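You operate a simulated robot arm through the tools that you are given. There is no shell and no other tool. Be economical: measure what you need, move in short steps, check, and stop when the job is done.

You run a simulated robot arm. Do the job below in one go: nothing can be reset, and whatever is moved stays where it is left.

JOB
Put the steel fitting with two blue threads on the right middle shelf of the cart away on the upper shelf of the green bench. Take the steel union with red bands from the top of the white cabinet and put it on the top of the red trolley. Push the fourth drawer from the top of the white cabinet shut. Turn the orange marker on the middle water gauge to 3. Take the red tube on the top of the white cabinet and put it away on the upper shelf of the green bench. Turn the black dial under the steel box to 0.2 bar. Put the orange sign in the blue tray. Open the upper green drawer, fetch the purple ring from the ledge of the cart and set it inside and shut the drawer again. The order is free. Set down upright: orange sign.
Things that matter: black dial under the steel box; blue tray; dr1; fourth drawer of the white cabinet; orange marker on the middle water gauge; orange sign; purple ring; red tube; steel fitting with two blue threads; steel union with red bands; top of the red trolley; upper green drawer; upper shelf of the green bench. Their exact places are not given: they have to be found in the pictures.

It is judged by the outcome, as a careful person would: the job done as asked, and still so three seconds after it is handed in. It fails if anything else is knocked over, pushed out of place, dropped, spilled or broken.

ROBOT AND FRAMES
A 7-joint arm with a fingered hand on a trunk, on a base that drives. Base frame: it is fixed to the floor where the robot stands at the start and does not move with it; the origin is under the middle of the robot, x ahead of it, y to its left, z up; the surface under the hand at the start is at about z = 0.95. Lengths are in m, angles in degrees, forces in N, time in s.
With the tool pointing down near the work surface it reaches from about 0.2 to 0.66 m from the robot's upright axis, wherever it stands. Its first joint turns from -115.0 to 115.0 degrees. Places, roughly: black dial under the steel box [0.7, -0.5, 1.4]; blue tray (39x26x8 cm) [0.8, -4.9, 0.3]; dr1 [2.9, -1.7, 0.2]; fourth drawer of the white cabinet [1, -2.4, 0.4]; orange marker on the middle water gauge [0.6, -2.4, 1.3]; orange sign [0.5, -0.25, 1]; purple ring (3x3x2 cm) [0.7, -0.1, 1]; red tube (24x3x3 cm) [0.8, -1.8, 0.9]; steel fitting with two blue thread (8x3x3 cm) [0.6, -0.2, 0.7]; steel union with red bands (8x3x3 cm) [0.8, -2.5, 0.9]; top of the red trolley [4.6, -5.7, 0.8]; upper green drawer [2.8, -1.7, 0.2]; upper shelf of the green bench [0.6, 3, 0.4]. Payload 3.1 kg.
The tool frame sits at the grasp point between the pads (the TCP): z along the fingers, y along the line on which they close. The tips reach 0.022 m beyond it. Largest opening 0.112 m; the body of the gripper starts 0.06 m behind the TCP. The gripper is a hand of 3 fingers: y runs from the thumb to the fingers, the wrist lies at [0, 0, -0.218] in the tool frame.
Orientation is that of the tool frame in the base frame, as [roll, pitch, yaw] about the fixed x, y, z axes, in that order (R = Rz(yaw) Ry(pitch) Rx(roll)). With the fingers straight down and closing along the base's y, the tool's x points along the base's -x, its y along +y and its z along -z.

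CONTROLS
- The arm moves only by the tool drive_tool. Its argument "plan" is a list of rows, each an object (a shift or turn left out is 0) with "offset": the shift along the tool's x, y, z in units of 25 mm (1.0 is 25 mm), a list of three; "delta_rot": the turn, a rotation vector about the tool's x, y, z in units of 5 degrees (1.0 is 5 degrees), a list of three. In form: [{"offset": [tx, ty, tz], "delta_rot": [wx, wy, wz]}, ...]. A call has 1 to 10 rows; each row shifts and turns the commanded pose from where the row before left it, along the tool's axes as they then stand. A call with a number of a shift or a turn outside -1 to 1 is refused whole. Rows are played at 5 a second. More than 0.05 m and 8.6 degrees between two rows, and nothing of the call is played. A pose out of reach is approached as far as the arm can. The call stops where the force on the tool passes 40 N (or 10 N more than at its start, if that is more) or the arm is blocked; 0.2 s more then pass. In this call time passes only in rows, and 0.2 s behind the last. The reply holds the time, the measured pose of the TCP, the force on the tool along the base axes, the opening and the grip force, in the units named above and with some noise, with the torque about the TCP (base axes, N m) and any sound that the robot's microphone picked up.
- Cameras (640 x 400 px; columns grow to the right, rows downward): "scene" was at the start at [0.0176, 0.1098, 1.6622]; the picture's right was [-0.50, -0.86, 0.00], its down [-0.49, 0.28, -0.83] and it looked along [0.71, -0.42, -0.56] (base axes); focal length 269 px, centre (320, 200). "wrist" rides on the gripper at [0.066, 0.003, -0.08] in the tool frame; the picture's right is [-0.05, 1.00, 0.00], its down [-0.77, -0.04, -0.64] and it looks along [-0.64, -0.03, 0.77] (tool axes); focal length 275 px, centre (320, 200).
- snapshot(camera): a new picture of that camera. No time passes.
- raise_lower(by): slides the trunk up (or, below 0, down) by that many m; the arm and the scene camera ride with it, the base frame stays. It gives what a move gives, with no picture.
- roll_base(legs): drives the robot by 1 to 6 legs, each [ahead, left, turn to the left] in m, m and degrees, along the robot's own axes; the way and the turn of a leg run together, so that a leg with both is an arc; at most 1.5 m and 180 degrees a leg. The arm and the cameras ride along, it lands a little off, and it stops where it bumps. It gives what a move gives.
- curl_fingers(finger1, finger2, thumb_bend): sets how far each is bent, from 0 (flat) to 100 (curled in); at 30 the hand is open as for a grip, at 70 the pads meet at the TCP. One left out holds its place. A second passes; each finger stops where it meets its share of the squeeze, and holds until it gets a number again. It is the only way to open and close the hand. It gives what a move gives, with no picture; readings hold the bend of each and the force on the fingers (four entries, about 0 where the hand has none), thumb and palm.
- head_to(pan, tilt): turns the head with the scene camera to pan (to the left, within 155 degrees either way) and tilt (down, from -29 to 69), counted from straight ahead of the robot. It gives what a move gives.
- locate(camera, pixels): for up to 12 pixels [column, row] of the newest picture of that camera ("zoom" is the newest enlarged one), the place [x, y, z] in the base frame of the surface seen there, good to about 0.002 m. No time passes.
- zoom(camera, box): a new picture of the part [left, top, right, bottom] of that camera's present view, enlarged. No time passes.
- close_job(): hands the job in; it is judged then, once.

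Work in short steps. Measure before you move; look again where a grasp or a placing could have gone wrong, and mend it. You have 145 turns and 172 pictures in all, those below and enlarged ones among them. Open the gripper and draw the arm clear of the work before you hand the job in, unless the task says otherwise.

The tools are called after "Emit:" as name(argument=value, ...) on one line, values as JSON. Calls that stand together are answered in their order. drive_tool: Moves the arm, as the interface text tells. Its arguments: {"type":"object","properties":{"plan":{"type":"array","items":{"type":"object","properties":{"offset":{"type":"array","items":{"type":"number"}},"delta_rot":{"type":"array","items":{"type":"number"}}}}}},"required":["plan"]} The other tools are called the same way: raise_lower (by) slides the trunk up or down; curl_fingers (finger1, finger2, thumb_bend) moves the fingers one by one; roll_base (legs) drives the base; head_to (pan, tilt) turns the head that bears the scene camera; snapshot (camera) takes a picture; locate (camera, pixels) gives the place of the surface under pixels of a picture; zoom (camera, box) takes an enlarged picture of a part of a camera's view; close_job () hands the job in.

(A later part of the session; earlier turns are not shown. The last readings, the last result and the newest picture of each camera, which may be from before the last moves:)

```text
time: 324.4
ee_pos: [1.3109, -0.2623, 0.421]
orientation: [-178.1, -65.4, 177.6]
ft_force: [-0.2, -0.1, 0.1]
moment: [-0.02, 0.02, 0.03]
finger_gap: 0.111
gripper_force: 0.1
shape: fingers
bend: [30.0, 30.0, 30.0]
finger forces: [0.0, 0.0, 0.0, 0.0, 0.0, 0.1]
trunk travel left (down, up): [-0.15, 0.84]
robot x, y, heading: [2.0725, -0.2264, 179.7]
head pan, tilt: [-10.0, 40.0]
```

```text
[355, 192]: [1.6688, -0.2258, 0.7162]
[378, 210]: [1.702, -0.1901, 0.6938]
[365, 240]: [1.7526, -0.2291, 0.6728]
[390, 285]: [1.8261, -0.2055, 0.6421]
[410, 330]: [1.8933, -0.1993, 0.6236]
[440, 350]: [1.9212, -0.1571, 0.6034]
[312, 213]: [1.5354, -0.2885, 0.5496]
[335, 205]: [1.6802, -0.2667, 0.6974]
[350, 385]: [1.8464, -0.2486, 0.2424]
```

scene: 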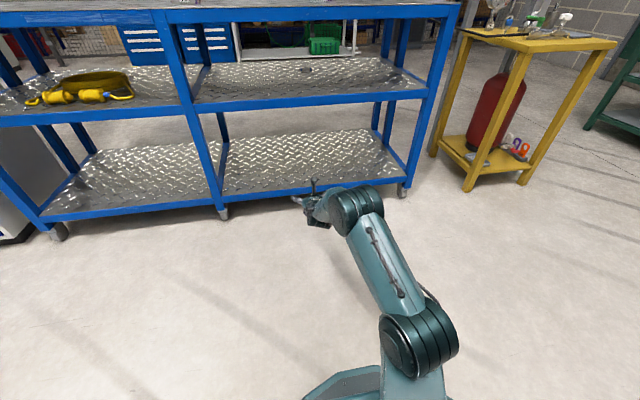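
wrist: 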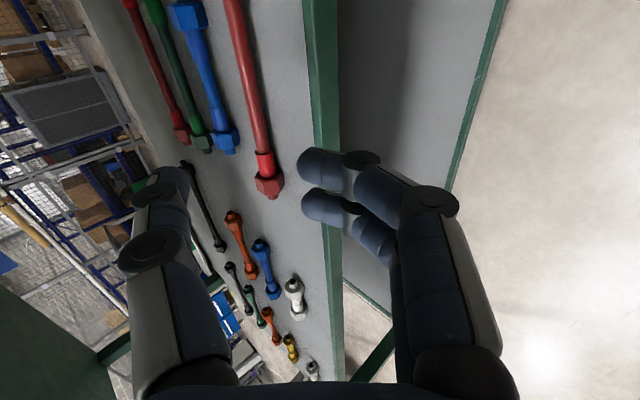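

The elbow would be too high (z +0.24 above TCP). Raise the arm 0.15 relative to the trunk and extend 0.06 m to flatten it, and re-measure.

Emit:
drive_tool(plan=[{"offset": [0.9, 0, -0.42]}, {"offset": [0.9, 0, -0.42]}, {"offset": [0.9, 0, -0.42]}, {"offset": [0.9, 0, -0.42]}, {"offset": [0.9, 0, -0.42]}, {"offset": [0.9, 0, -0.42]}, {"offset": [0.42, 0, 0.9]}, {"offset": [0.42, 0, 0.9]}])

Emit:
snapshot(camera="scene")

Emit:
locate(camera="scene", pixels=[[345, 170], [370, 190], [365, 220], [390, 270], [410, 310], [335, 190], [360, 205]])

```text
time: 326.2
ee_pos: [1.2626, -0.2576, 0.57]
orientation: [-177.4, -65.1, 177.0]
ft_force: [-0.2, 1.6, -0.1]
moment: [-0.06, 0.01, 0.14]
finger_gap: 0.1116
gripper_force: 0.0
shape: fingers
bend: [30.0, 30.0, 30.0]
finger forces: [0.0, 0.0, 0.0, 0.0, 0.0, 0.1]
trunk travel left (down, up): [-0.15, 0.84]
robot x, y, heading: [2.0719, -0.2276, 179.4]
head pan, tilt: [-10.0, 40.0]
```

```text
81 pictures are left
```

scene: 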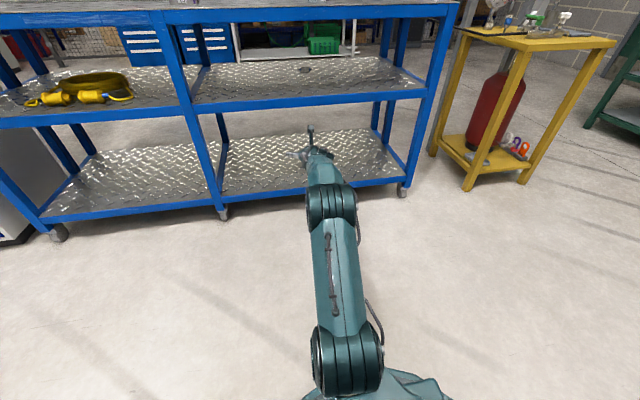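

```text
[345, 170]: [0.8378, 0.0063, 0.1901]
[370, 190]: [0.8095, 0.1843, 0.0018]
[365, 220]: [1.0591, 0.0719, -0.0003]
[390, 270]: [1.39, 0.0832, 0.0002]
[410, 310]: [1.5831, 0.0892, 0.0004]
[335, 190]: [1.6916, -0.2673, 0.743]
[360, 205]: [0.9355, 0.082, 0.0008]
```

Elbow top is now only 0.17 above the TCP and 0.43 m behind it. Check points between elbow and hand, and take a zoom.

Emit:
zoom(camera="scene", box=[260, 110, 400, 230])

Emit:
locate(camera="scene", pixels=[[322, 165], [312, 150], [310, 130], [322, 152], [302, 155], [330, 184], [330, 290]])

```text
3.33 times, centred on (330, 170) of scene
```

zoom: 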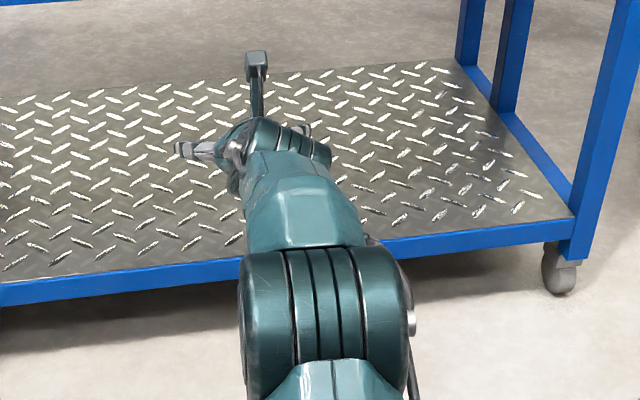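

```text
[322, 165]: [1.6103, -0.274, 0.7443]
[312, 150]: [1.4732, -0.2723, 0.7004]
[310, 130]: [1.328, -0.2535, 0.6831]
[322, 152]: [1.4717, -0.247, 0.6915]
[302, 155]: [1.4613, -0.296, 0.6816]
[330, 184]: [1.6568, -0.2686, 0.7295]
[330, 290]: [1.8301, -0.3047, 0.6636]
```

Clearances fit (elbow top ≈0.85 < beam 0.905). Raise trunk 0.103, align y, and drive in 0.45 m first.

Emit:
raise_lower(by=0.108)

Emit:
roll_base(legs=[[0.05, -0.09, 0.5], [0.4, 0, 0]])

Emit:
snapshot(camera="wrist")

Emit:
snapshot(camera="scene")

```text
time: 327.6
ee_pos: [1.2622, -0.2625, 0.6788]
orientation: [-178.2, -65.5, 177.6]
ft_force: [0.3, 0.7, -0.5]
moment: [0.0, 0.0, 0.0]
finger_gap: 0.1118
gripper_force: 0.0
shape: fingers
bend: [30.0, 30.0, 30.0]
finger forces: [0.0, 0.1, 0.0, 0.0, 0.0, 0.0]
trunk travel left (down, up): [-0.258, 0.732]
robot x, y, heading: [2.0705, -0.2264, 179.7]
head pan, tilt: [-10.0, 40.0]
```

```text
time: 330.8
ee_pos: [0.8132, -0.1742, 0.6785]
orientation: [-178.2, -65.4, 177.7]
ft_force: [1.3, -0.2, 0.5]
moment: [0.0, -0.03, -0.02]
finger_gap: 0.1119
gripper_force: 0.1
shape: fingers
bend: [30.0, 30.0, 30.0]
finger forces: [0.1, 0.0, 0.0, 0.0, 0.1, 0.1]
trunk travel left (down, up): [-0.258, 0.732]
robot x, y, heading: [1.6225, -0.1401, 179.9]
head pan, tilt: [-10.0, 40.0]
```

```text
79 pictures are left
```

wrist: 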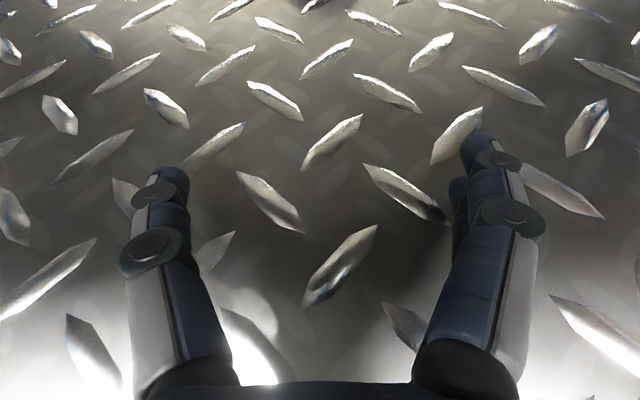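

```text
78 pictures are left
```

scene: 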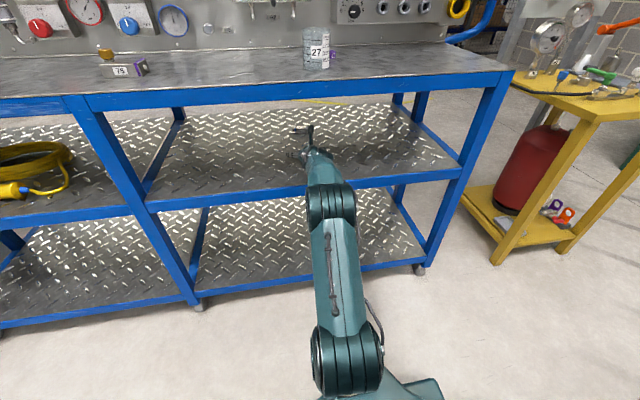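

The fitting's edge shows at the top (310,5). Drive 0.12 m further.

Emit:
roll_base(legs=[[0.12, 0, 0]])

Emit:
snapshot(camera="wrist")

```text
time: 332.1
ee_pos: [0.6924, -0.1729, 0.6788]
orientation: [-178.3, -65.3, 177.6]
ft_force: [-1.4, 0.3, 0.0]
moment: [0.01, 0.04, 0.02]
finger_gap: 0.1116
gripper_force: 0.1
shape: fingers
bend: [30.0, 30.0, 30.0]
finger forces: [0.2, 0.1, 0.0, 0.0, 0.0, 0.1]
trunk travel left (down, up): [-0.258, 0.732]
robot x, y, heading: [1.498, -0.1359, 179.8]
head pan, tilt: [-10.0, 40.0]
```

```text
77 pictures are left
```

wrist: 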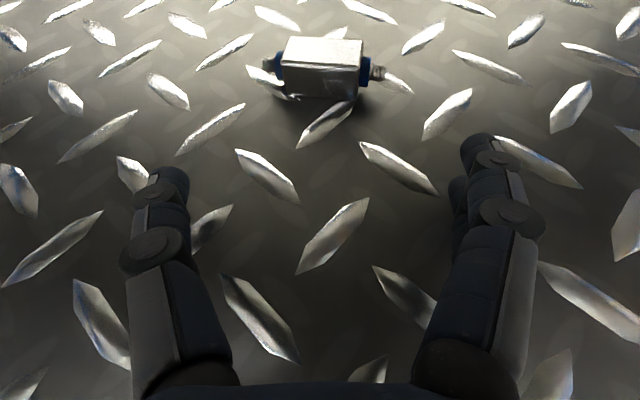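

Well centred. Lower 6 mm with the arm, then drive 0.077 m forward.

Emit:
drive_tool(plan=[{"offset": [-0.22, 0.1, 0.1]}])

Emit:
roll_base(legs=[[0.077, 0, 0]])

Emit:
snapshot(camera="wrist")

```text
time: 332.5
ee_pos: [0.6941, -0.1708, 0.6731]
orientation: [-178.1, -65.5, 177.6]
ft_force: [0.1, 0.1, -0.1]
moment: [0.0, -0.02, 0.03]
finger_gap: 0.1116
gripper_force: 0.0
shape: fingers
bend: [30.0, 30.0, 30.0]
finger forces: [0.1, 0.0, 0.1, 0.0, 0.0, 0.0]
trunk travel left (down, up): [-0.258, 0.732]
robot x, y, heading: [1.4994, -0.1389, 179.7]
head pan, tilt: [-10.0, 40.0]
```

```text
time: 333.5
ee_pos: [0.6131, -0.1701, 0.6733]
orientation: [-178.2, -65.4, 177.7]
ft_force: [0.8, -0.3, 0.6]
moment: [0.01, 0.03, 0.02]
finger_gap: 0.1116
gripper_force: 0.1
shape: fingers
bend: [30.0, 30.0, 30.0]
finger forces: [0.0, 0.1, 0.1, 0.0, 0.1, 0.0]
trunk travel left (down, up): [-0.258, 0.732]
robot x, y, heading: [1.4196, -0.1341, 179.9]
head pan, tilt: [-10.0, 40.0]
```

```text
76 pictures are left
```

wrist: 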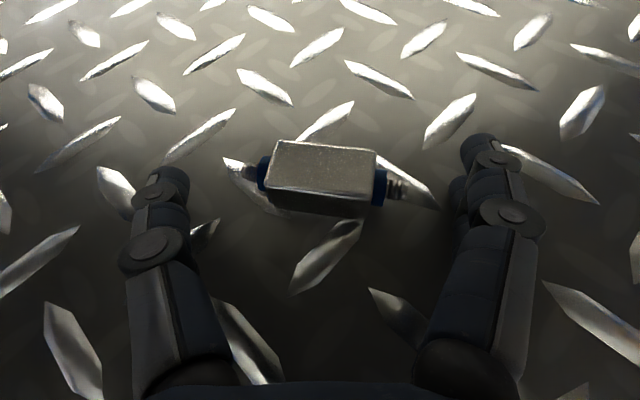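

The fitting (325,180) is between thumb and fingers. Close gradually.

Emit:
curl_fingers(finger1=50, finger2=50, thumb_bend=48)

Emit:
snapshot(camera="wrist")

```text
time: 334.5
ee_pos: [0.6141, -0.1697, 0.6743]
orientation: [-178.2, -65.4, 177.6]
ft_force: [-1.7, 1.8, 5.0]
moment: [0.28, 0.14, 0.05]
finger_gap: 0.0607
gripper_force: 4.6
shape: fingers
bend: [50.0, 46.0, 47.0]
finger forces: [0.1, 7.2, 0.0, 0.1, 1.5, 0.0]
trunk travel left (down, up): [-0.258, 0.732]
robot x, y, heading: [1.4216, -0.1344, 179.6]
head pan, tilt: [-10.0, 40.0]
```

```text
75 pictures are left
```

wrist: 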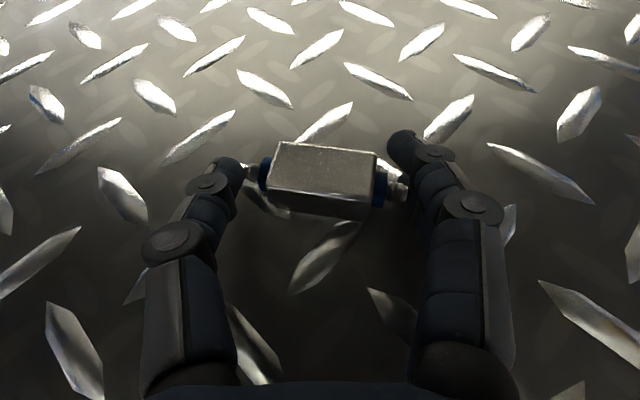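

Lower finger and thumb hold the thread ends. Squeeze more and lift a little.

Emit:
curl_fingers(finger1=54, finger2=54, thumb_bend=54)

Emit:
raise_lower(by=0.03)

Emit:
snapshot(camera="wrist")

```text
time: 335.5
ee_pos: [0.6146, -0.1695, 0.6746]
orientation: [-178.2, -65.4, 177.6]
ft_force: [-1.6, 1.3, 7.2]
moment: [0.26, 0.17, 0.09]
finger_gap: 0.0558
gripper_force: 8.2
shape: fingers
bend: [52.0, 46.0, 50.0]
finger forces: [1.1, 10.3, 0.0, 0.1, 5.5, 0.0]
trunk travel left (down, up): [-0.258, 0.732]
robot x, y, heading: [1.4158, -0.1312, 179.9]
head pan, tilt: [-10.0, 40.0]
```

```text
time: 336.3
ee_pos: [0.6145, -0.1695, 0.7017]
orientation: [-178.2, -65.3, 177.7]
ft_force: [-1.0, 0.0, -1.2]
moment: [0.03, 0.01, -0.03]
finger_gap: 0.0489
gripper_force: 2.9
shape: fingers
bend: [54.0, 50.0, 52.0]
finger forces: [0.0, 2.6, 0.0, 0.1, 3.2, 0.0]
trunk travel left (down, up): [-0.288, 0.702]
robot x, y, heading: [1.4211, -0.1367, 179.6]
head pan, tilt: [-10.0, 40.0]
```

```text
74 pictures are left
```

wrist: 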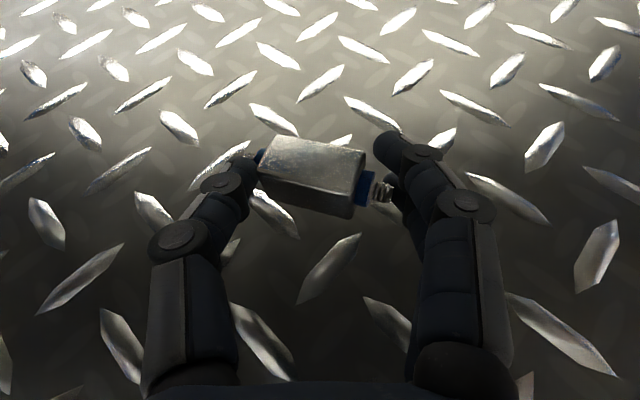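

It is lifted but lightly held (3 N). Squeeze harder.

Emit:
curl_fingers(finger2=60, thumb_bend=60)

Emit:
snapshot(camera="wrist")

```text
time: 337.3
ee_pos: [0.6137, -0.1706, 0.7024]
orientation: [-178.2, -65.5, 177.6]
ft_force: [-0.1, 0.1, -0.6]
moment: [-0.02, -0.02, 0.05]
finger_gap: 0.0464
gripper_force: 7.3
shape: fingers
bend: [54.0, 51.0, 56.0]
finger forces: [0.0, 7.0, 0.1, 0.0, 7.6, 0.0]
trunk travel left (down, up): [-0.288, 0.702]
robot x, y, heading: [1.4263, -0.1341, 179.6]
head pan, tilt: [-10.0, 40.0]
```

```text
73 pictures are left
```

wrist: 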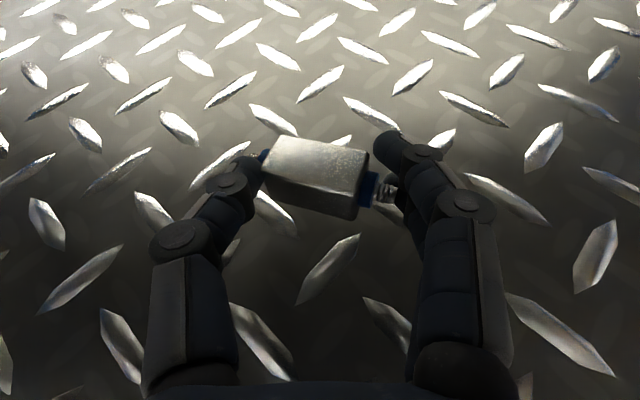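

Held at 7 N. Back out 0.45 m, then retract the arm 0.2 m for travel.

Emit:
roll_base(legs=[[-0.47, 0, 0]])

Emit:
drive_tool(plan=[{"offset": [-0.42, 0, -0.9]}, {"offset": [-0.42, 0, -0.9]}, {"offset": [-0.42, 0, -0.9]}, {"offset": [-0.42, 0, -0.9]}, {"offset": [-0.42, 0, -0.9]}, {"offset": [-0.42, 0, -0.9]}, {"offset": [-0.42, 0, -0.9]}, {"offset": [-0.42, 0, -0.9]}])

Emit:
snapshot(camera="wrist")

```text
time: 340.1
ee_pos: [1.0771, -0.168, 0.703]
orientation: [-178.2, -65.4, 177.2]
ft_force: [0.4, 0.3, -0.5]
moment: [0.0, -0.05, -0.01]
finger_gap: 0.0464
gripper_force: 7.5
shape: fingers
bend: [54.0, 51.0, 56.0]
finger forces: [0.0, 6.9, 0.0, 0.1, 7.6, 0.1]
trunk travel left (down, up): [-0.288, 0.702]
robot x, y, heading: [1.8869, -0.1377, 179.2]
head pan, tilt: [-10.0, 40.0]
```

```text
time: 341.9
ee_pos: [1.2715, -0.1709, 0.6978]
orientation: [-178.4, -64.6, 177.2]
ft_force: [0.1, -0.6, -1.0]
moment: [0.02, 0.01, 0.01]
finger_gap: 0.0464
gripper_force: 7.5
shape: fingers
bend: [54.0, 51.0, 56.0]
finger forces: [0.1, 7.0, 0.0, 0.0, 7.6, 0.0]
trunk travel left (down, up): [-0.288, 0.702]
robot x, y, heading: [1.8845, -0.1418, 179.2]
head pan, tilt: [-10.0, 40.0]
```

```text
72 pictures are left
```

wrist: 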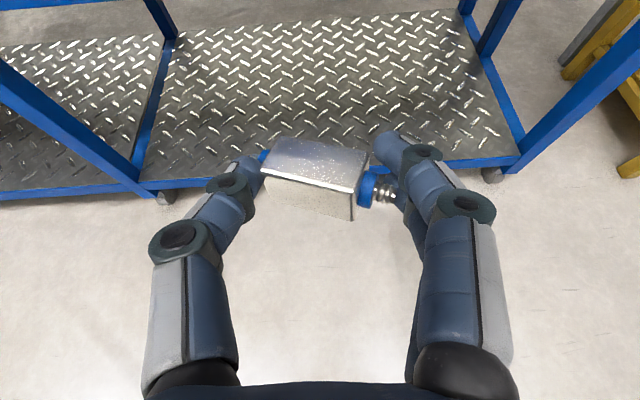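

Stable. Drive: forward 0.1, then strafe right 3.45 m to the bench.

Emit:
roll_base(legs=[[0.1, 0, 0.8], [0, -1.15, 0], [0, -1.15, 0], [0, -1.15, 0]])

Emit:
head_to(pan=0, tilt=25)

Emit:
snapshot(camera="scene")

Emit:
snapshot(camera="wrist")

```text
time: 358.6
ee_pos: [1.2789, 3.223, 0.697]
orientation: [-177.8, -64.7, 168.6]
ft_force: [0.2, -0.4, -0.7]
moment: [0.04, -0.01, 0.02]
finger_gap: 0.0463
gripper_force: 7.0
shape: fingers
bend: [54.0, 52.0, 56.0]
finger forces: [0.0, 6.7, 0.0, 0.0, 7.5, 0.0]
trunk travel left (down, up): [-0.288, 0.702]
robot x, y, heading: [1.8899, 3.169, 171.5]
head pan, tilt: [-10.0, 40.0]
stopped in leg 4: the robot was blocked; the commanded pose is now the measured one
```

```text
time: 359.4
ee_pos: [1.2784, 3.2239, 0.6976]
orientation: [-177.9, -64.5, 168.8]
ft_force: [-0.3, -0.2, -1.1]
moment: [0.02, -0.07, 0.0]
finger_gap: 0.0462
gripper_force: 7.4
shape: fingers
bend: [54.0, 52.0, 56.0]
finger forces: [0.0, 6.7, 0.1, 0.0, 7.5, 0.1]
trunk travel left (down, up): [-0.288, 0.702]
robot x, y, heading: [1.8925, 3.1635, 171.5]
head pan, tilt: [0.0, 25.0]
```

```text
71 pictures are left
```

scene: 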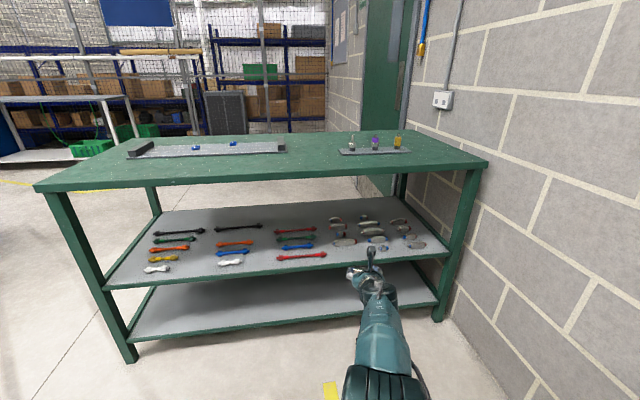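

```text
70 pictures are left
```

wrist: 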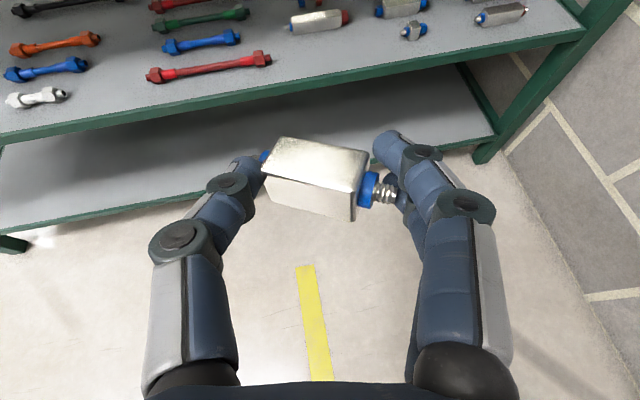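

The base touched something on its right/rear (probably the black table). I look there to check nothing was displaced.

Emit:
head_to(pan=-110, tilt=40)

Emit:
snapshot(camera="scene")

```text
time: 361.3
ee_pos: [1.2775, 3.2231, 0.6962]
orientation: [-177.9, -64.6, 168.7]
ft_force: [-0.5, -0.4, -1.2]
moment: [0.01, -0.02, -0.03]
finger_gap: 0.0462
gripper_force: 6.9
shape: fingers
bend: [54.0, 52.0, 56.0]
finger forces: [0.1, 6.7, 0.0, 0.0, 7.5, 0.0]
trunk travel left (down, up): [-0.288, 0.702]
robot x, y, heading: [1.8906, 3.1708, 171.5]
head pan, tilt: [-110.0, 40.0]
```

```text
69 pictures are left
```

scene: 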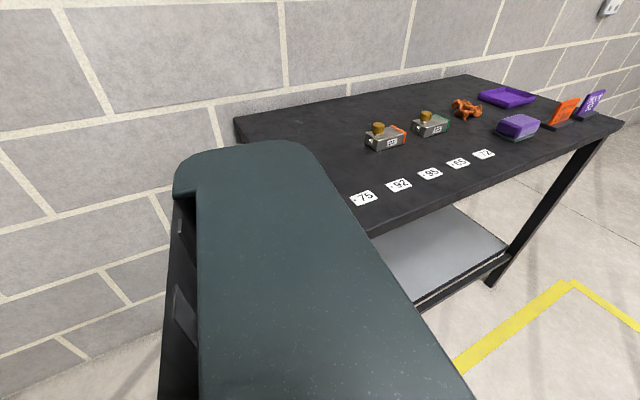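

Table and its items are fine. I lower the trunk 0.17 and drive straight ahead along the present heading 0.39 m, bringing the fitting over (0.88,3.28).

Emit:
raise_lower(by=-0.17)

Emit:
roll_base(legs=[[0.385, 0, 0]])

Emit:
head_to(pan=10, tilt=30)

Emit:
snapshot(camera="scene")

Emit:
snapshot(camera="wrist")

```text
time: 363.2
ee_pos: [1.2788, 3.2236, 0.5253]
orientation: [-178.1, -64.7, 168.8]
ft_force: [-0.3, 0.7, -1.2]
moment: [0.0, -0.01, -0.02]
finger_gap: 0.0459
gripper_force: 7.5
shape: fingers
bend: [54.0, 52.0, 56.0]
finger forces: [0.0, 6.4, 0.0, 0.0, 7.1, 0.0]
trunk travel left (down, up): [-0.118, 0.872]
robot x, y, heading: [1.8908, 3.1673, 171.4]
head pan, tilt: [-110.0, 40.0]
```

```text
time: 365.6
ee_pos: [0.8967, 3.2753, 0.5264]
orientation: [-178.1, -64.6, 169.0]
ft_force: [0.3, 0.0, -0.5]
moment: [-0.02, -0.04, 0.01]
finger_gap: 0.0462
gripper_force: 7.4
shape: fingers
bend: [54.0, 52.0, 56.0]
finger forces: [0.1, 6.4, 0.1, 0.1, 7.2, 0.1]
trunk travel left (down, up): [-0.118, 0.872]
robot x, y, heading: [1.5118, 3.222, 172.0]
head pan, tilt: [-110.0, 40.0]
```

```text
time: 367.6
ee_pos: [0.8966, 3.2761, 0.5266]
orientation: [-178.3, -64.4, 169.2]
ft_force: [-0.2, 0.0, -0.9]
moment: [-0.01, -0.05, 0.01]
finger_gap: 0.046
gripper_force: 6.6
shape: fingers
bend: [54.0, 52.0, 56.0]
finger forces: [0.0, 6.5, 0.0, 0.0, 7.2, 0.1]
trunk travel left (down, up): [-0.118, 0.872]
robot x, y, heading: [1.5101, 3.2226, 171.8]
head pan, tilt: [10.0, 30.0]
```

```text
68 pictures are left
```

scene: 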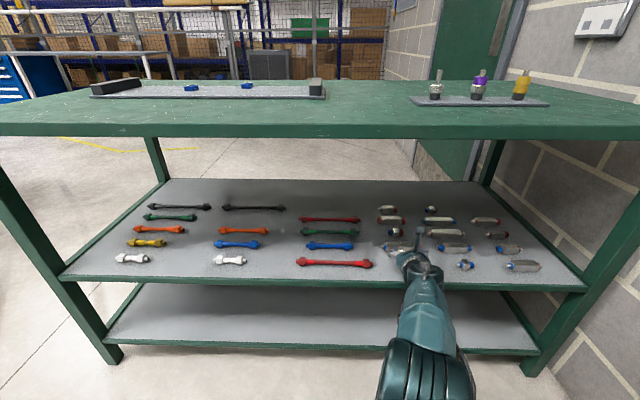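

```text
67 pictures are left
```

wrist: 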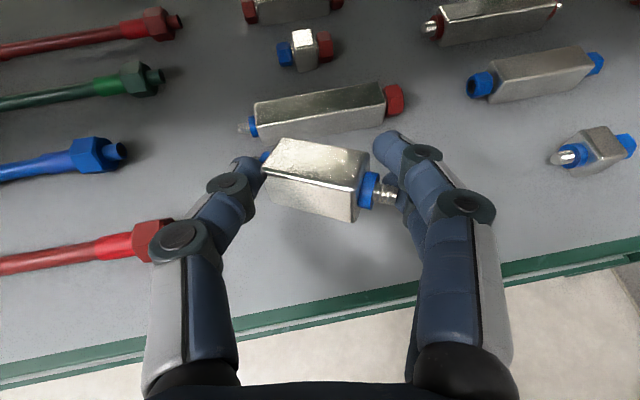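

Shift 15 mm to the right away from the tube's nut and lower 30 mm.

Emit:
drive_tool(plan=[{"offset": [0, 0.6, 0]}, {"offset": [-0.45, 0, 0.21]}, {"offset": [-0.45, 0, 0.21]}, {"offset": [-0.25, 0, 0.12]}])

Emit:
snapshot(camera="wrist")

Emit:
zoom(camera="scene", box=[360, 200, 500, 290])

```text
time: 368.6
ee_pos: [0.8878, 3.2987, 0.4977]
orientation: [-178.2, -64.2, 168.6]
ft_force: [0.3, 0.1, -0.9]
moment: [-0.01, -0.03, 0.0]
finger_gap: 0.0464
gripper_force: 6.2
shape: fingers
bend: [54.0, 52.0, 56.0]
finger forces: [0.0, 6.4, 0.1, 0.0, 7.2, 0.0]
out of reach, approached as far as the arm can: row 2, 3, 4
trunk travel left (down, up): [-0.118, 0.872]
robot x, y, heading: [1.505, 3.223, 171.6]
head pan, tilt: [10.0, 30.0]
```

```text
66 pictures are left
```

wrist: 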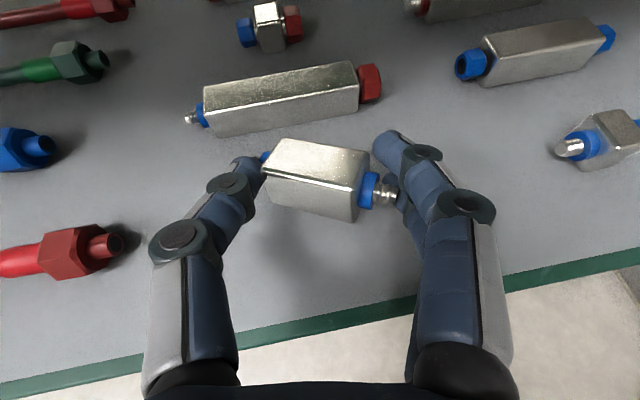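

```text
4.44 times, centred on (430, 245) of scene
```

zoom: 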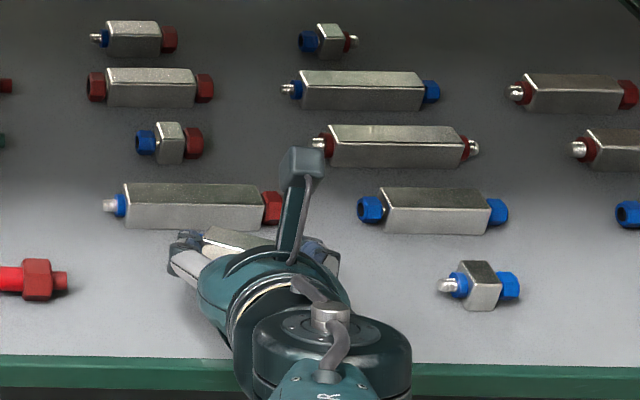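

Continue lowering with the trunk in small steps.

Emit:
raise_lower(by=-0.014)

Emit:
raise_lower(by=-0.005)

Emit:
snapshot(camera="wrist")

```text
time: 369.2
ee_pos: [0.8874, 3.3015, 0.4859]
orientation: [-177.8, -63.8, 168.1]
ft_force: [0.9, 0.3, -1.5]
moment: [-0.01, -0.04, 0.03]
finger_gap: 0.0463
gripper_force: 7.1
shape: fingers
bend: [54.0, 52.0, 56.0]
finger forces: [0.0, 6.4, 0.0, 0.1, 7.1, 0.0]
trunk travel left (down, up): [-0.104, 0.886]
robot x, y, heading: [1.5126, 3.2226, 171.6]
head pan, tilt: [10.0, 30.0]
```

```text
time: 369.8
ee_pos: [0.8887, 3.3027, 0.4794]
orientation: [-178.0, -64.1, 168.1]
ft_force: [0.4, 0.1, 1.0]
moment: [-0.04, 0.0, 0.02]
finger_gap: 0.0457
gripper_force: 7.2
shape: fingers
bend: [54.0, 52.0, 56.0]
finger forces: [0.1, 6.3, 0.1, 0.0, 7.3, 0.0]
trunk travel left (down, up): [-0.099, 0.891]
robot x, y, heading: [1.5072, 3.227, 171.8]
head pan, tilt: [10.0, 30.0]
```

```text
64 pictures are left
```

wrist: 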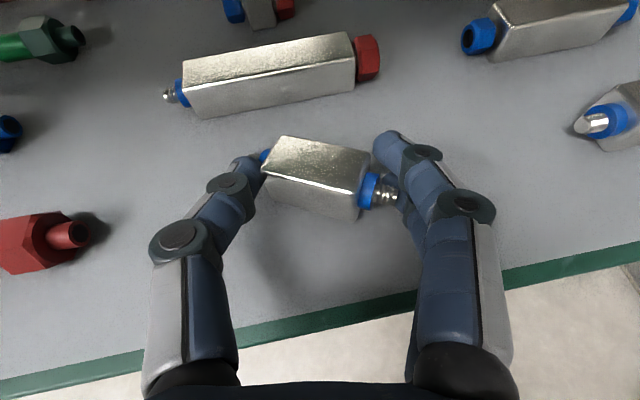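

Still little contact (force +1). Lower 4 mm more.

Emit:
raise_lower(by=-0.004)

Emit:
raise_lower(by=-0.003)

```text
time: 370.3
ee_pos: [0.8886, 3.3024, 0.4765]
orientation: [-177.9, -64.2, 168.0]
ft_force: [0.6, 0.0, 3.0]
moment: [-0.08, 0.07, 0.03]
finger_gap: 0.046
gripper_force: 7.2
shape: fingers
bend: [54.0, 52.0, 56.0]
finger forces: [0.1, 6.3, 0.0, 0.1, 7.8, 0.1]
trunk travel left (down, up): [-0.095, 0.895]
robot x, y, heading: [1.5123, 3.2248, 171.9]
head pan, tilt: [10.0, 30.0]
```

```text
time: 370.8
ee_pos: [0.8884, 3.3015, 0.4743]
orientation: [-178.0, -64.1, 168.2]
ft_force: [1.7, -0.8, 12.4]
moment: [0.0, 0.21, 0.11]
finger_gap: 0.0459
gripper_force: 11.1
shape: fingers
bend: [54.0, 52.0, 56.0]
finger forces: [0.3, 10.4, 0.0, 0.0, 10.0, 0.1]
trunk travel left (down, up): [-0.092, 0.898]
robot x, y, heading: [1.509, 3.2241, 171.8]
head pan, tilt: [10.0, 30.0]
```

Contact. Release thumb and fingers.

Emit:
curl_fingers(finger1=44, finger2=44, thumb_bend=46)

Emit:
snapshot(camera="wrist")

```text
time: 371.8
ee_pos: [0.8877, 3.3015, 0.4741]
orientation: [-178.1, -64.3, 168.3]
ft_force: [2.8, -3.3, 28.0]
moment: [1.02, 0.26, -0.06]
finger_gap: 0.0686
gripper_force: 13.6
shape: fingers
bend: [44.0, 51.0, 46.0]
finger forces: [0.0, 27.4, 0.1, 0.0, 0.0, 0.0]
trunk travel left (down, up): [-0.092, 0.898]
robot x, y, heading: [1.5095, 3.2228, 171.9]
head pan, tilt: [10.0, 30.0]
```

```text
63 pictures are left
```

wrist: 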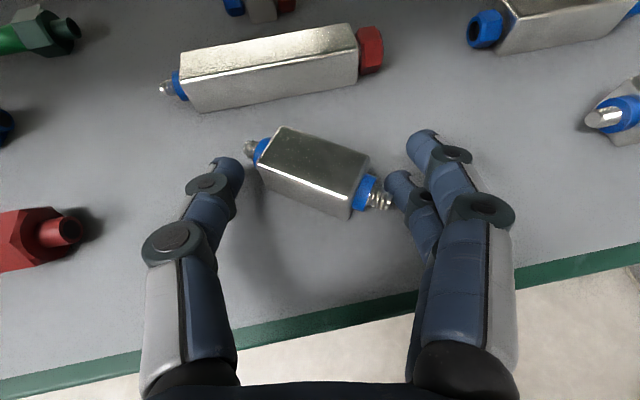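

Fitting rests on the shelf; lower finger presses the shelf. Raise 8 mm, then back straight out.

Emit:
raise_lower(by=0.008)

Emit:
snapshot(camera="wrist")

```text
time: 372.4
ee_pos: [0.8873, 3.2991, 0.4744]
orientation: [-178.1, -64.0, 168.5]
ft_force: [0.2, -0.2, 1.4]
moment: [0.04, 0.04, 0.02]
finger_gap: 0.0691
gripper_force: 1.0
shape: fingers
bend: [44.0, 46.0, 46.0]
finger forces: [0.0, 1.6, 0.0, 0.0, 0.0, 0.0]
trunk travel left (down, up): [-0.1, 0.89]
robot x, y, heading: [1.5129, 3.2253, 171.6]
head pan, tilt: [10.0, 30.0]
```

```text
62 pictures are left
```

wrist: 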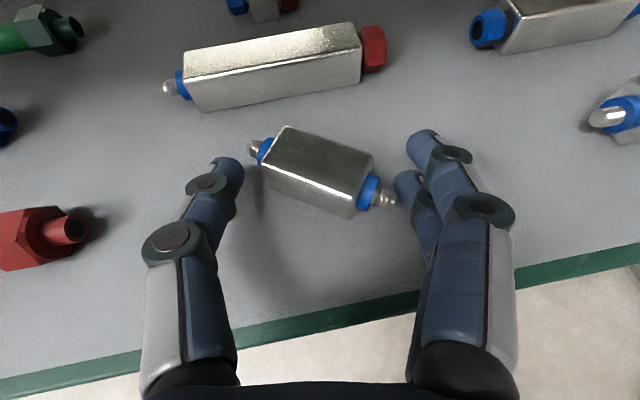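

Open a bit more and back out along the heading.

Emit:
raise_lower(by=0.005)

Emit:
curl_fingers(finger1=36, finger2=36, thumb_bend=42)

Emit:
roll_base(legs=[[-0.15, 0, 0]])

Emit:
snapshot(camera="wrist")

```text
time: 372.9
ee_pos: [0.8882, 3.3026, 0.4846]
orientation: [-178.4, -64.2, 168.5]
ft_force: [0.2, -0.2, 0.2]
moment: [0.0, -0.01, 0.0]
finger_gap: 0.0686
gripper_force: 0.0
shape: fingers
bend: [44.0, 44.0, 46.0]
finger forces: [0.0, 0.1, 0.1, 0.1, 0.0, 0.0]
trunk travel left (down, up): [-0.105, 0.885]
robot x, y, heading: [1.5075, 3.2259, 171.7]
head pan, tilt: [10.0, 30.0]
```

```text
time: 373.9
ee_pos: [0.8891, 3.3013, 0.4862]
orientation: [-178.4, -64.1, 168.6]
ft_force: [-0.1, 0.6, 1.4]
moment: [-0.01, 0.02, 0.0]
finger_gap: 0.0861
gripper_force: 0.1
shape: fingers
bend: [36.0, 36.0, 42.0]
finger forces: [0.0, 0.1, 0.1, 0.1, 0.0, 0.0]
trunk travel left (down, up): [-0.105, 0.885]
robot x, y, heading: [1.5076, 3.2216, 171.7]
head pan, tilt: [10.0, 30.0]
```

```text
time: 375.3
ee_pos: [1.0358, 3.2789, 0.4859]
orientation: [-178.3, -64.2, 168.7]
ft_force: [0.1, 0.2, -0.5]
moment: [-0.01, 0.03, 0.02]
finger_gap: 0.0859
gripper_force: 0.1
shape: fingers
bend: [36.0, 36.0, 42.0]
finger forces: [0.0, 0.0, 0.0, 0.0, 0.0, 0.0]
trunk travel left (down, up): [-0.105, 0.885]
robot x, y, heading: [1.6575, 3.2017, 171.8]
head pan, tilt: [10.0, 30.0]
```

```text
61 pictures are left
```

wrist: 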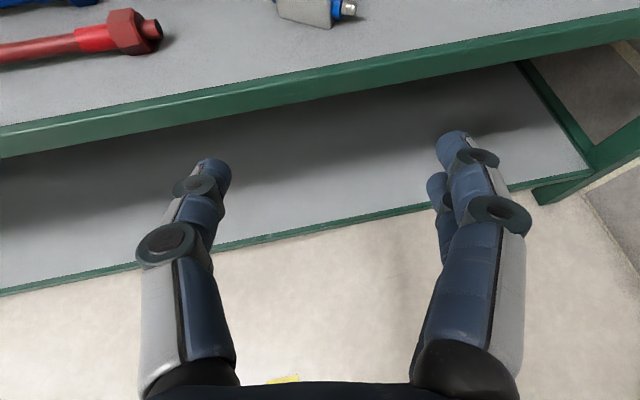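

Fitting put away. Now the dial: drive back to the cart (y≈−0.5), raise the trunk fully, flatten the hand and pre-turn it +200° so the 180° counter-clockwise turn fits.

Emit:
roll_base(legs=[[0, 0.6, 8.2], [-0.12, 0.65, 0], [0, 1.25, 0], [0, 1.2, 0]])

Emit:
raise_lower(by=0.4)

Emit:
raise_lower(by=0.4)

Emit:
raise_lower(by=0.08)

Emit:
drive_tool(plan=[{"delta_rot": [0, 1, 0]}, {"delta_rot": [0, 1, 0]}, {"delta_rot": [0, 1, 0]}, {"delta_rot": [0, 1, 0]}, {"delta_rot": [0, 1, 0]}, {"delta_rot": [0, 0, 1]}, {"delta_rot": [0, 0, 1]}, {"delta_rot": [0, 0, 1]}, {"delta_rot": [0, 0, 1]}, {"delta_rot": [0, 0, 1]}])

Emit:
drive_tool(plan=[{"delta_rot": [0, 0, 1]}, {"delta_rot": [0, 0, 1]}, {"delta_rot": [0, 0, 1]}, {"delta_rot": [0, 0, 1]}, {"delta_rot": [0, 0, 1]}, {"delta_rot": [0, 0, 1]}, {"delta_rot": [0, 0, 1]}, {"delta_rot": [0, 0, 1]}, {"delta_rot": [0, 0, 1]}, {"delta_rot": [0, 0, 1]}])

Emit:
drive_tool(plan=[{"delta_rot": [0, 0, 1]}, {"delta_rot": [0, 0, 1]}, {"delta_rot": [0, 0, 1]}, {"delta_rot": [0, 0, 1]}, {"delta_rot": [0, 0, 1]}, {"delta_rot": [0, 0, 1]}, {"delta_rot": [0, 0, 1]}, {"delta_rot": [0, 0, 1]}, {"delta_rot": [0, 0, 1]}, {"delta_rot": [0, 0, 1]}])

Emit:
drive_tool(plan=[{"delta_rot": [0, 0, 1]}, {"delta_rot": [0, 0, 1]}, {"delta_rot": [0, 0, 1]}, {"delta_rot": [0, 0, 1]}, {"delta_rot": [0, 0, 1]}, {"delta_rot": [0, 0, 1]}, {"delta_rot": [0, 0, 1]}, {"delta_rot": [0, 0, 1]}, {"delta_rot": [0, 0, 1]}, {"delta_rot": [0, 0, 1]}])

Emit:
head_to(pan=0, tilt=30)

Emit:
snapshot(camera="scene")

```text
time: 393.6
ee_pos: [1.1433, -0.5259, 0.4864]
orientation: [-178.1, -64.1, 178.0]
ft_force: [0.0, 0.1, 0.3]
moment: [0.04, -0.03, 0.0]
finger_gap: 0.0862
gripper_force: 0.1
shape: fingers
bend: [36.0, 36.0, 42.0]
finger forces: [0.0, 0.0, 0.0, 0.1, 0.0, 0.0]
trunk travel left (down, up): [-0.105, 0.885]
robot x, y, heading: [1.7661, -0.499, -178.1]
head pan, tilt: [10.0, 30.0]
```

```text
time: 397.4
ee_pos: [1.1478, -0.5253, 0.8929]
orientation: [-178.1, -64.7, 177.7]
ft_force: [0.2, 0.0, 0.5]
moment: [0.01, -0.02, -0.03]
finger_gap: 0.0861
gripper_force: 0.1
shape: fingers
bend: [36.0, 36.0, 42.0]
finger forces: [0.0, 0.1, 0.0, 0.0, 0.1, 0.0]
trunk travel left (down, up): [-0.505, 0.485]
robot x, y, heading: [1.7671, -0.4995, -178.5]
head pan, tilt: [10.0, 30.0]
```

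```text
time: 401.2
ee_pos: [1.1483, -0.5265, 1.2937]
orientation: [-178.0, -64.7, 177.9]
ft_force: [0.6, -0.5, -0.8]
moment: [-0.02, 0.03, 0.0]
finger_gap: 0.0862
gripper_force: 0.1
shape: fingers
bend: [36.0, 36.0, 42.0]
finger forces: [0.0, 0.0, 0.1, 0.0, 0.0, 0.0]
trunk travel left (down, up): [-0.905, 0.085]
robot x, y, heading: [1.7657, -0.5024, -178.5]
head pan, tilt: [10.0, 30.0]
```

```text
time: 402.4
ee_pos: [1.1479, -0.5253, 1.3734]
orientation: [-178.1, -64.7, 177.7]
ft_force: [0.3, 0.1, -0.2]
moment: [-0.01, 0.01, -0.02]
finger_gap: 0.0861
gripper_force: 0.0
shape: fingers
bend: [36.0, 36.0, 42.0]
finger forces: [0.0, 0.1, 0.0, 0.0, 0.0, 0.0]
trunk travel left (down, up): [-0.985, 0.005]
robot x, y, heading: [1.7635, -0.499, -178.1]
head pan, tilt: [10.0, 30.0]
```

```text
time: 404.6
ee_pos: [1.1141, -0.4611, 1.3932]
orientation: [-97.1, -63.6, 96.1]
ft_force: [-0.1, 0.3, 0.6]
moment: [0.01, 0.03, -0.05]
finger_gap: 0.0867
gripper_force: 0.0
shape: fingers
bend: [36.0, 36.0, 42.0]
finger forces: [0.0, 0.0, 0.0, 0.1, 0.1, 0.1]
out of reach, approached as far as the arm can: row 1, 2, 3, 4, 5
trunk travel left (down, up): [-0.985, 0.005]
robot x, y, heading: [1.7647, -0.4997, -178.1]
head pan, tilt: [10.0, 30.0]
```

```text
time: 406.8
ee_pos: [1.114, -0.4598, 1.393]
orientation: [-93.2, -13.8, 90.6]
ft_force: [0.2, -0.3, -0.3]
moment: [-0.04, -0.03, 0.04]
finger_gap: 0.0868
gripper_force: 0.1
shape: fingers
bend: [36.0, 36.0, 42.0]
finger forces: [0.0, 0.0, 0.1, 0.0, 0.0, 0.0]
trunk travel left (down, up): [-0.985, 0.005]
robot x, y, heading: [1.7673, -0.4986, -178.2]
head pan, tilt: [10.0, 30.0]
```

```text
time: 409.0
ee_pos: [1.1146, -0.4607, 1.3928]
orientation: [-93.9, 36.0, 87.4]
ft_force: [-0.8, -1.0, 0.0]
moment: [-0.03, 0.02, 0.0]
finger_gap: 0.0867
gripper_force: 0.1
shape: fingers
bend: [36.0, 36.0, 42.0]
finger forces: [0.0, 0.0, 0.0, 0.0, 0.0, 0.0]
trunk travel left (down, up): [-0.985, 0.005]
robot x, y, heading: [1.7676, -0.4988, -178.3]
head pan, tilt: [10.0, 30.0]
```

```text
time: 411.2
ee_pos: [1.1135, -0.461, 1.3944]
orientation: [-129.5, 85.1, 50.4]
ft_force: [0.1, 0.5, 0.2]
moment: [-0.02, 0.0, 0.0]
finger_gap: 0.0866
gripper_force: 0.0
shape: fingers
bend: [36.0, 36.0, 42.0]
finger forces: [0.0, 0.1, 0.1, 0.0, 0.0, 0.0]
trunk travel left (down, up): [-0.985, 0.005]
robot x, y, heading: [1.7666, -0.4992, -178.0]
head pan, tilt: [10.0, 30.0]
```

```text
time: 411.9
ee_pos: [1.114, -0.4604, 1.3927]
orientation: [-128.7, 85.0, 51.1]
ft_force: [0.5, 0.2, -0.3]
moment: [0.0, 0.01, -0.02]
finger_gap: 0.0868
gripper_force: 0.1
shape: fingers
bend: [36.0, 36.0, 42.0]
finger forces: [0.1, 0.0, 0.1, 0.1, 0.0, 0.0]
trunk travel left (down, up): [-0.985, 0.005]
robot x, y, heading: [1.769, -0.5028, -178.2]
head pan, tilt: [0.0, 30.0]
```

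```text
60 pictures are left
```

scene: 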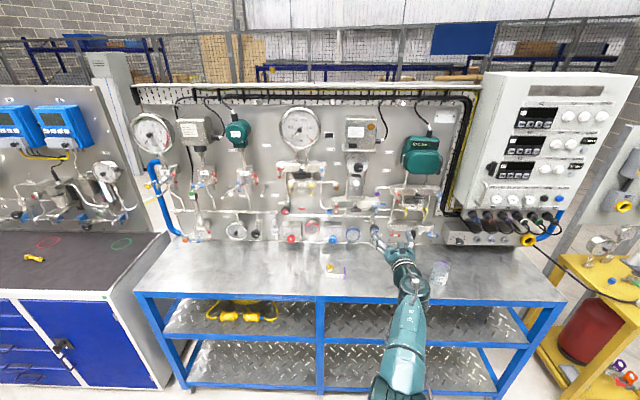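

Zoom on the dial (357,168) and on the cart top/panel foot near the beaker for the purple ring.

Emit:
zoom(camera="scene", box=[325, 140, 389, 180])

Emit:
locate(camera="zoom", pixels=[[320, 280], [320, 200], [300, 260], [340, 260], [320, 320]])

Emit:
zoom(camera="scene", box=[300, 210, 480, 310])

```text
10.00 times, centred on (357, 160) of scene
```

zoom: 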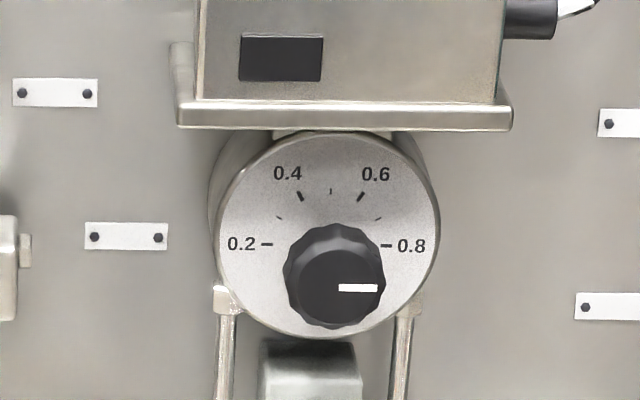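

```text
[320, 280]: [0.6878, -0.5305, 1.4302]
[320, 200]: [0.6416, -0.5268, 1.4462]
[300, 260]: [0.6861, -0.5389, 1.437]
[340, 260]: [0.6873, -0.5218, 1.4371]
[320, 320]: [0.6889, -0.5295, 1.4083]
```

```text
3.56 times, centred on (390, 260) of scene
```

zoom: 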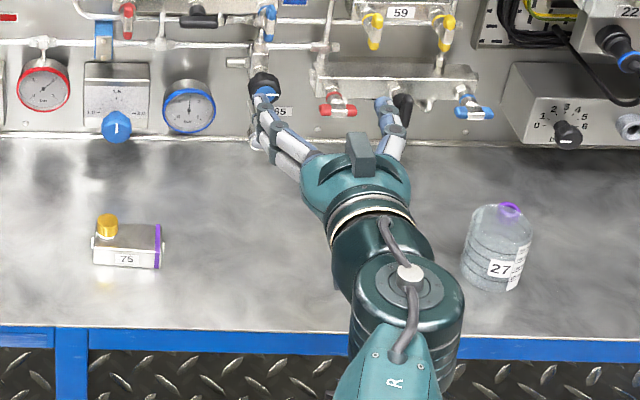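

Knob axis ≈ (y −0.524, z 1.426), front x 0.688, ⌀≈43 mm; pointer at 0.8, target 0.2 is half a turn counter-clockwise. Pre-turn +40°, align, approach 0.28 m.

Emit:
locate(camera="scene", pixels=[[357, 151], [345, 151], [368, 151], [357, 130], [357, 178]])

Emit:
drive_tool(plan=[{"delta_rot": [0, -0.6, 0]}, {"delta_rot": [0, 0, 1]}, {"delta_rot": [0, 0, 1]}, {"delta_rot": [0, 0, 1]}, {"delta_rot": [0, 0, 1]}, {"delta_rot": [0, 0, 1]}, {"delta_rot": [0, 0, 1]}, {"delta_rot": [0, 0, 1]}, {"delta_rot": [0, 0, 1]}])

Emit:
drive_tool(plan=[{"offset": [0.07, 0.85, 0]}, {"offset": [0.07, 0.85, 0]}, {"offset": [0.07, 0.85, 0]}])

Emit:
roll_base(legs=[[0.28, 0, 0]])

Emit:
snapshot(camera="wrist")

Emit:
snapshot(camera="scene")

```text
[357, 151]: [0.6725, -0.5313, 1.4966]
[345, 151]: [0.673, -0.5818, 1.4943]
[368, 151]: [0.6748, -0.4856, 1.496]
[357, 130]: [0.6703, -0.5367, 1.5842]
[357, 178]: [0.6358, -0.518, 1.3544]
```

```text
time: 413.9
ee_pos: [1.1154, -0.4615, 1.394]
orientation: [90.2, 53.8, -89.9]
ft_force: [-0.3, -0.8, -0.2]
moment: [0.0, -0.03, -0.01]
finger_gap: 0.0866
gripper_force: 0.0
shape: fingers
bend: [36.0, 36.0, 42.0]
finger forces: [0.0, 0.0, 0.1, 0.0, 0.0, 0.1]
trunk travel left (down, up): [-0.985, 0.005]
robot x, y, heading: [1.7676, -0.4971, -178.1]
head pan, tilt: [0.0, 30.0]
```

```text
time: 414.7
ee_pos: [1.1137, -0.4623, 1.4141]
orientation: [90.2, 53.9, -89.9]
ft_force: [-0.7, 0.3, 0.6]
moment: [0.01, 0.02, 0.0]
finger_gap: 0.0866
gripper_force: 0.1
shape: fingers
bend: [36.0, 36.0, 42.0]
finger forces: [0.1, 0.1, 0.0, 0.1, 0.0, 0.0]
out of reach, approached as far as the arm can: row 1, 2, 3
trunk travel left (down, up): [-0.985, 0.005]
robot x, y, heading: [1.7718, -0.5003, -178.5]
head pan, tilt: [0.0, 30.0]
```

```text
time: 416.7
ee_pos: [0.8351, -0.472, 1.4158]
orientation: [90.1, 53.9, -89.9]
ft_force: [-0.1, -0.5, -0.1]
moment: [-0.04, -0.03, 0.01]
finger_gap: 0.0866
gripper_force: 0.1
shape: fingers
bend: [36.0, 36.0, 42.0]
finger forces: [0.0, 0.0, 0.0, 0.0, 0.0, 0.1]
trunk travel left (down, up): [-0.985, 0.005]
robot x, y, heading: [1.4889, -0.5098, -177.9]
head pan, tilt: [0.0, 30.0]
```

```text
57 pictures are left
```

wrist: 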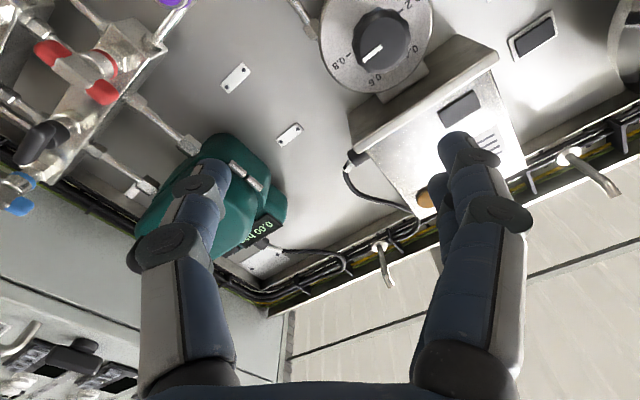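

```text
56 pictures are left
```

scene: 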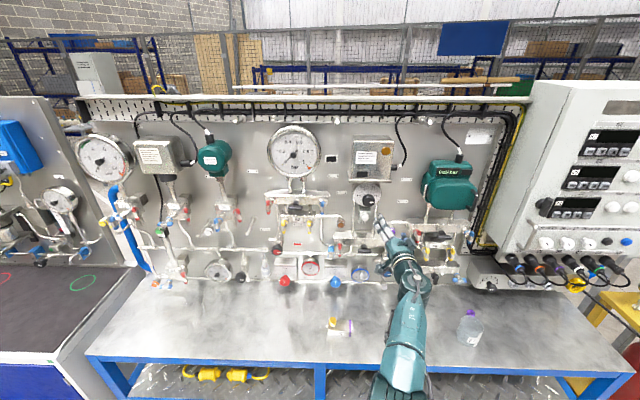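

Arm is at its lateral limit; I use the base: left 0.052, forward 0.05, then raise 11 mm with the arm.

Emit:
roll_base(legs=[[0.05, 0.052, -1]])

Emit:
drive_tool(plan=[{"offset": [-0.36, 0.26, 0]}])

Emit:
snapshot(camera="wrist")

```text
time: 417.7
ee_pos: [0.7887, -0.5124, 1.417]
orientation: [90.1, 53.8, -90.9]
ft_force: [0.4, -1.0, -0.7]
moment: [0.02, 0.0, 0.0]
finger_gap: 0.0869
gripper_force: 0.1
shape: fingers
bend: [36.0, 36.0, 42.0]
finger forces: [0.0, 0.0, 0.0, 0.0, 0.0, 0.1]
trunk travel left (down, up): [-0.985, 0.005]
robot x, y, heading: [1.4378, -0.5563, -179.2]
head pan, tilt: [0.0, 30.0]
```

```text
time: 418.1
ee_pos: [0.7882, -0.5116, 1.4276]
orientation: [90.1, 53.9, -91.0]
ft_force: [0.1, 0.5, -0.2]
moment: [0.01, -0.01, -0.01]
finger_gap: 0.0866
gripper_force: 0.3
shape: fingers
bend: [36.0, 36.0, 42.0]
finger forces: [0.0, 0.1, 0.0, 0.0, 0.1, 0.0]
trunk travel left (down, up): [-0.985, 0.005]
robot x, y, heading: [1.4373, -0.5599, -179.2]
head pan, tilt: [0.0, 30.0]
```

```text
55 pictures are left
```

wrist: 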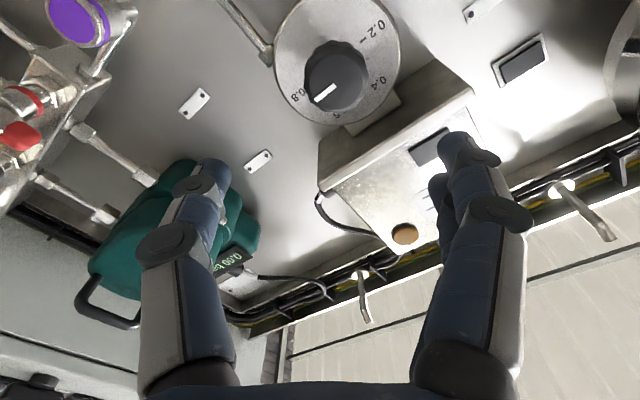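

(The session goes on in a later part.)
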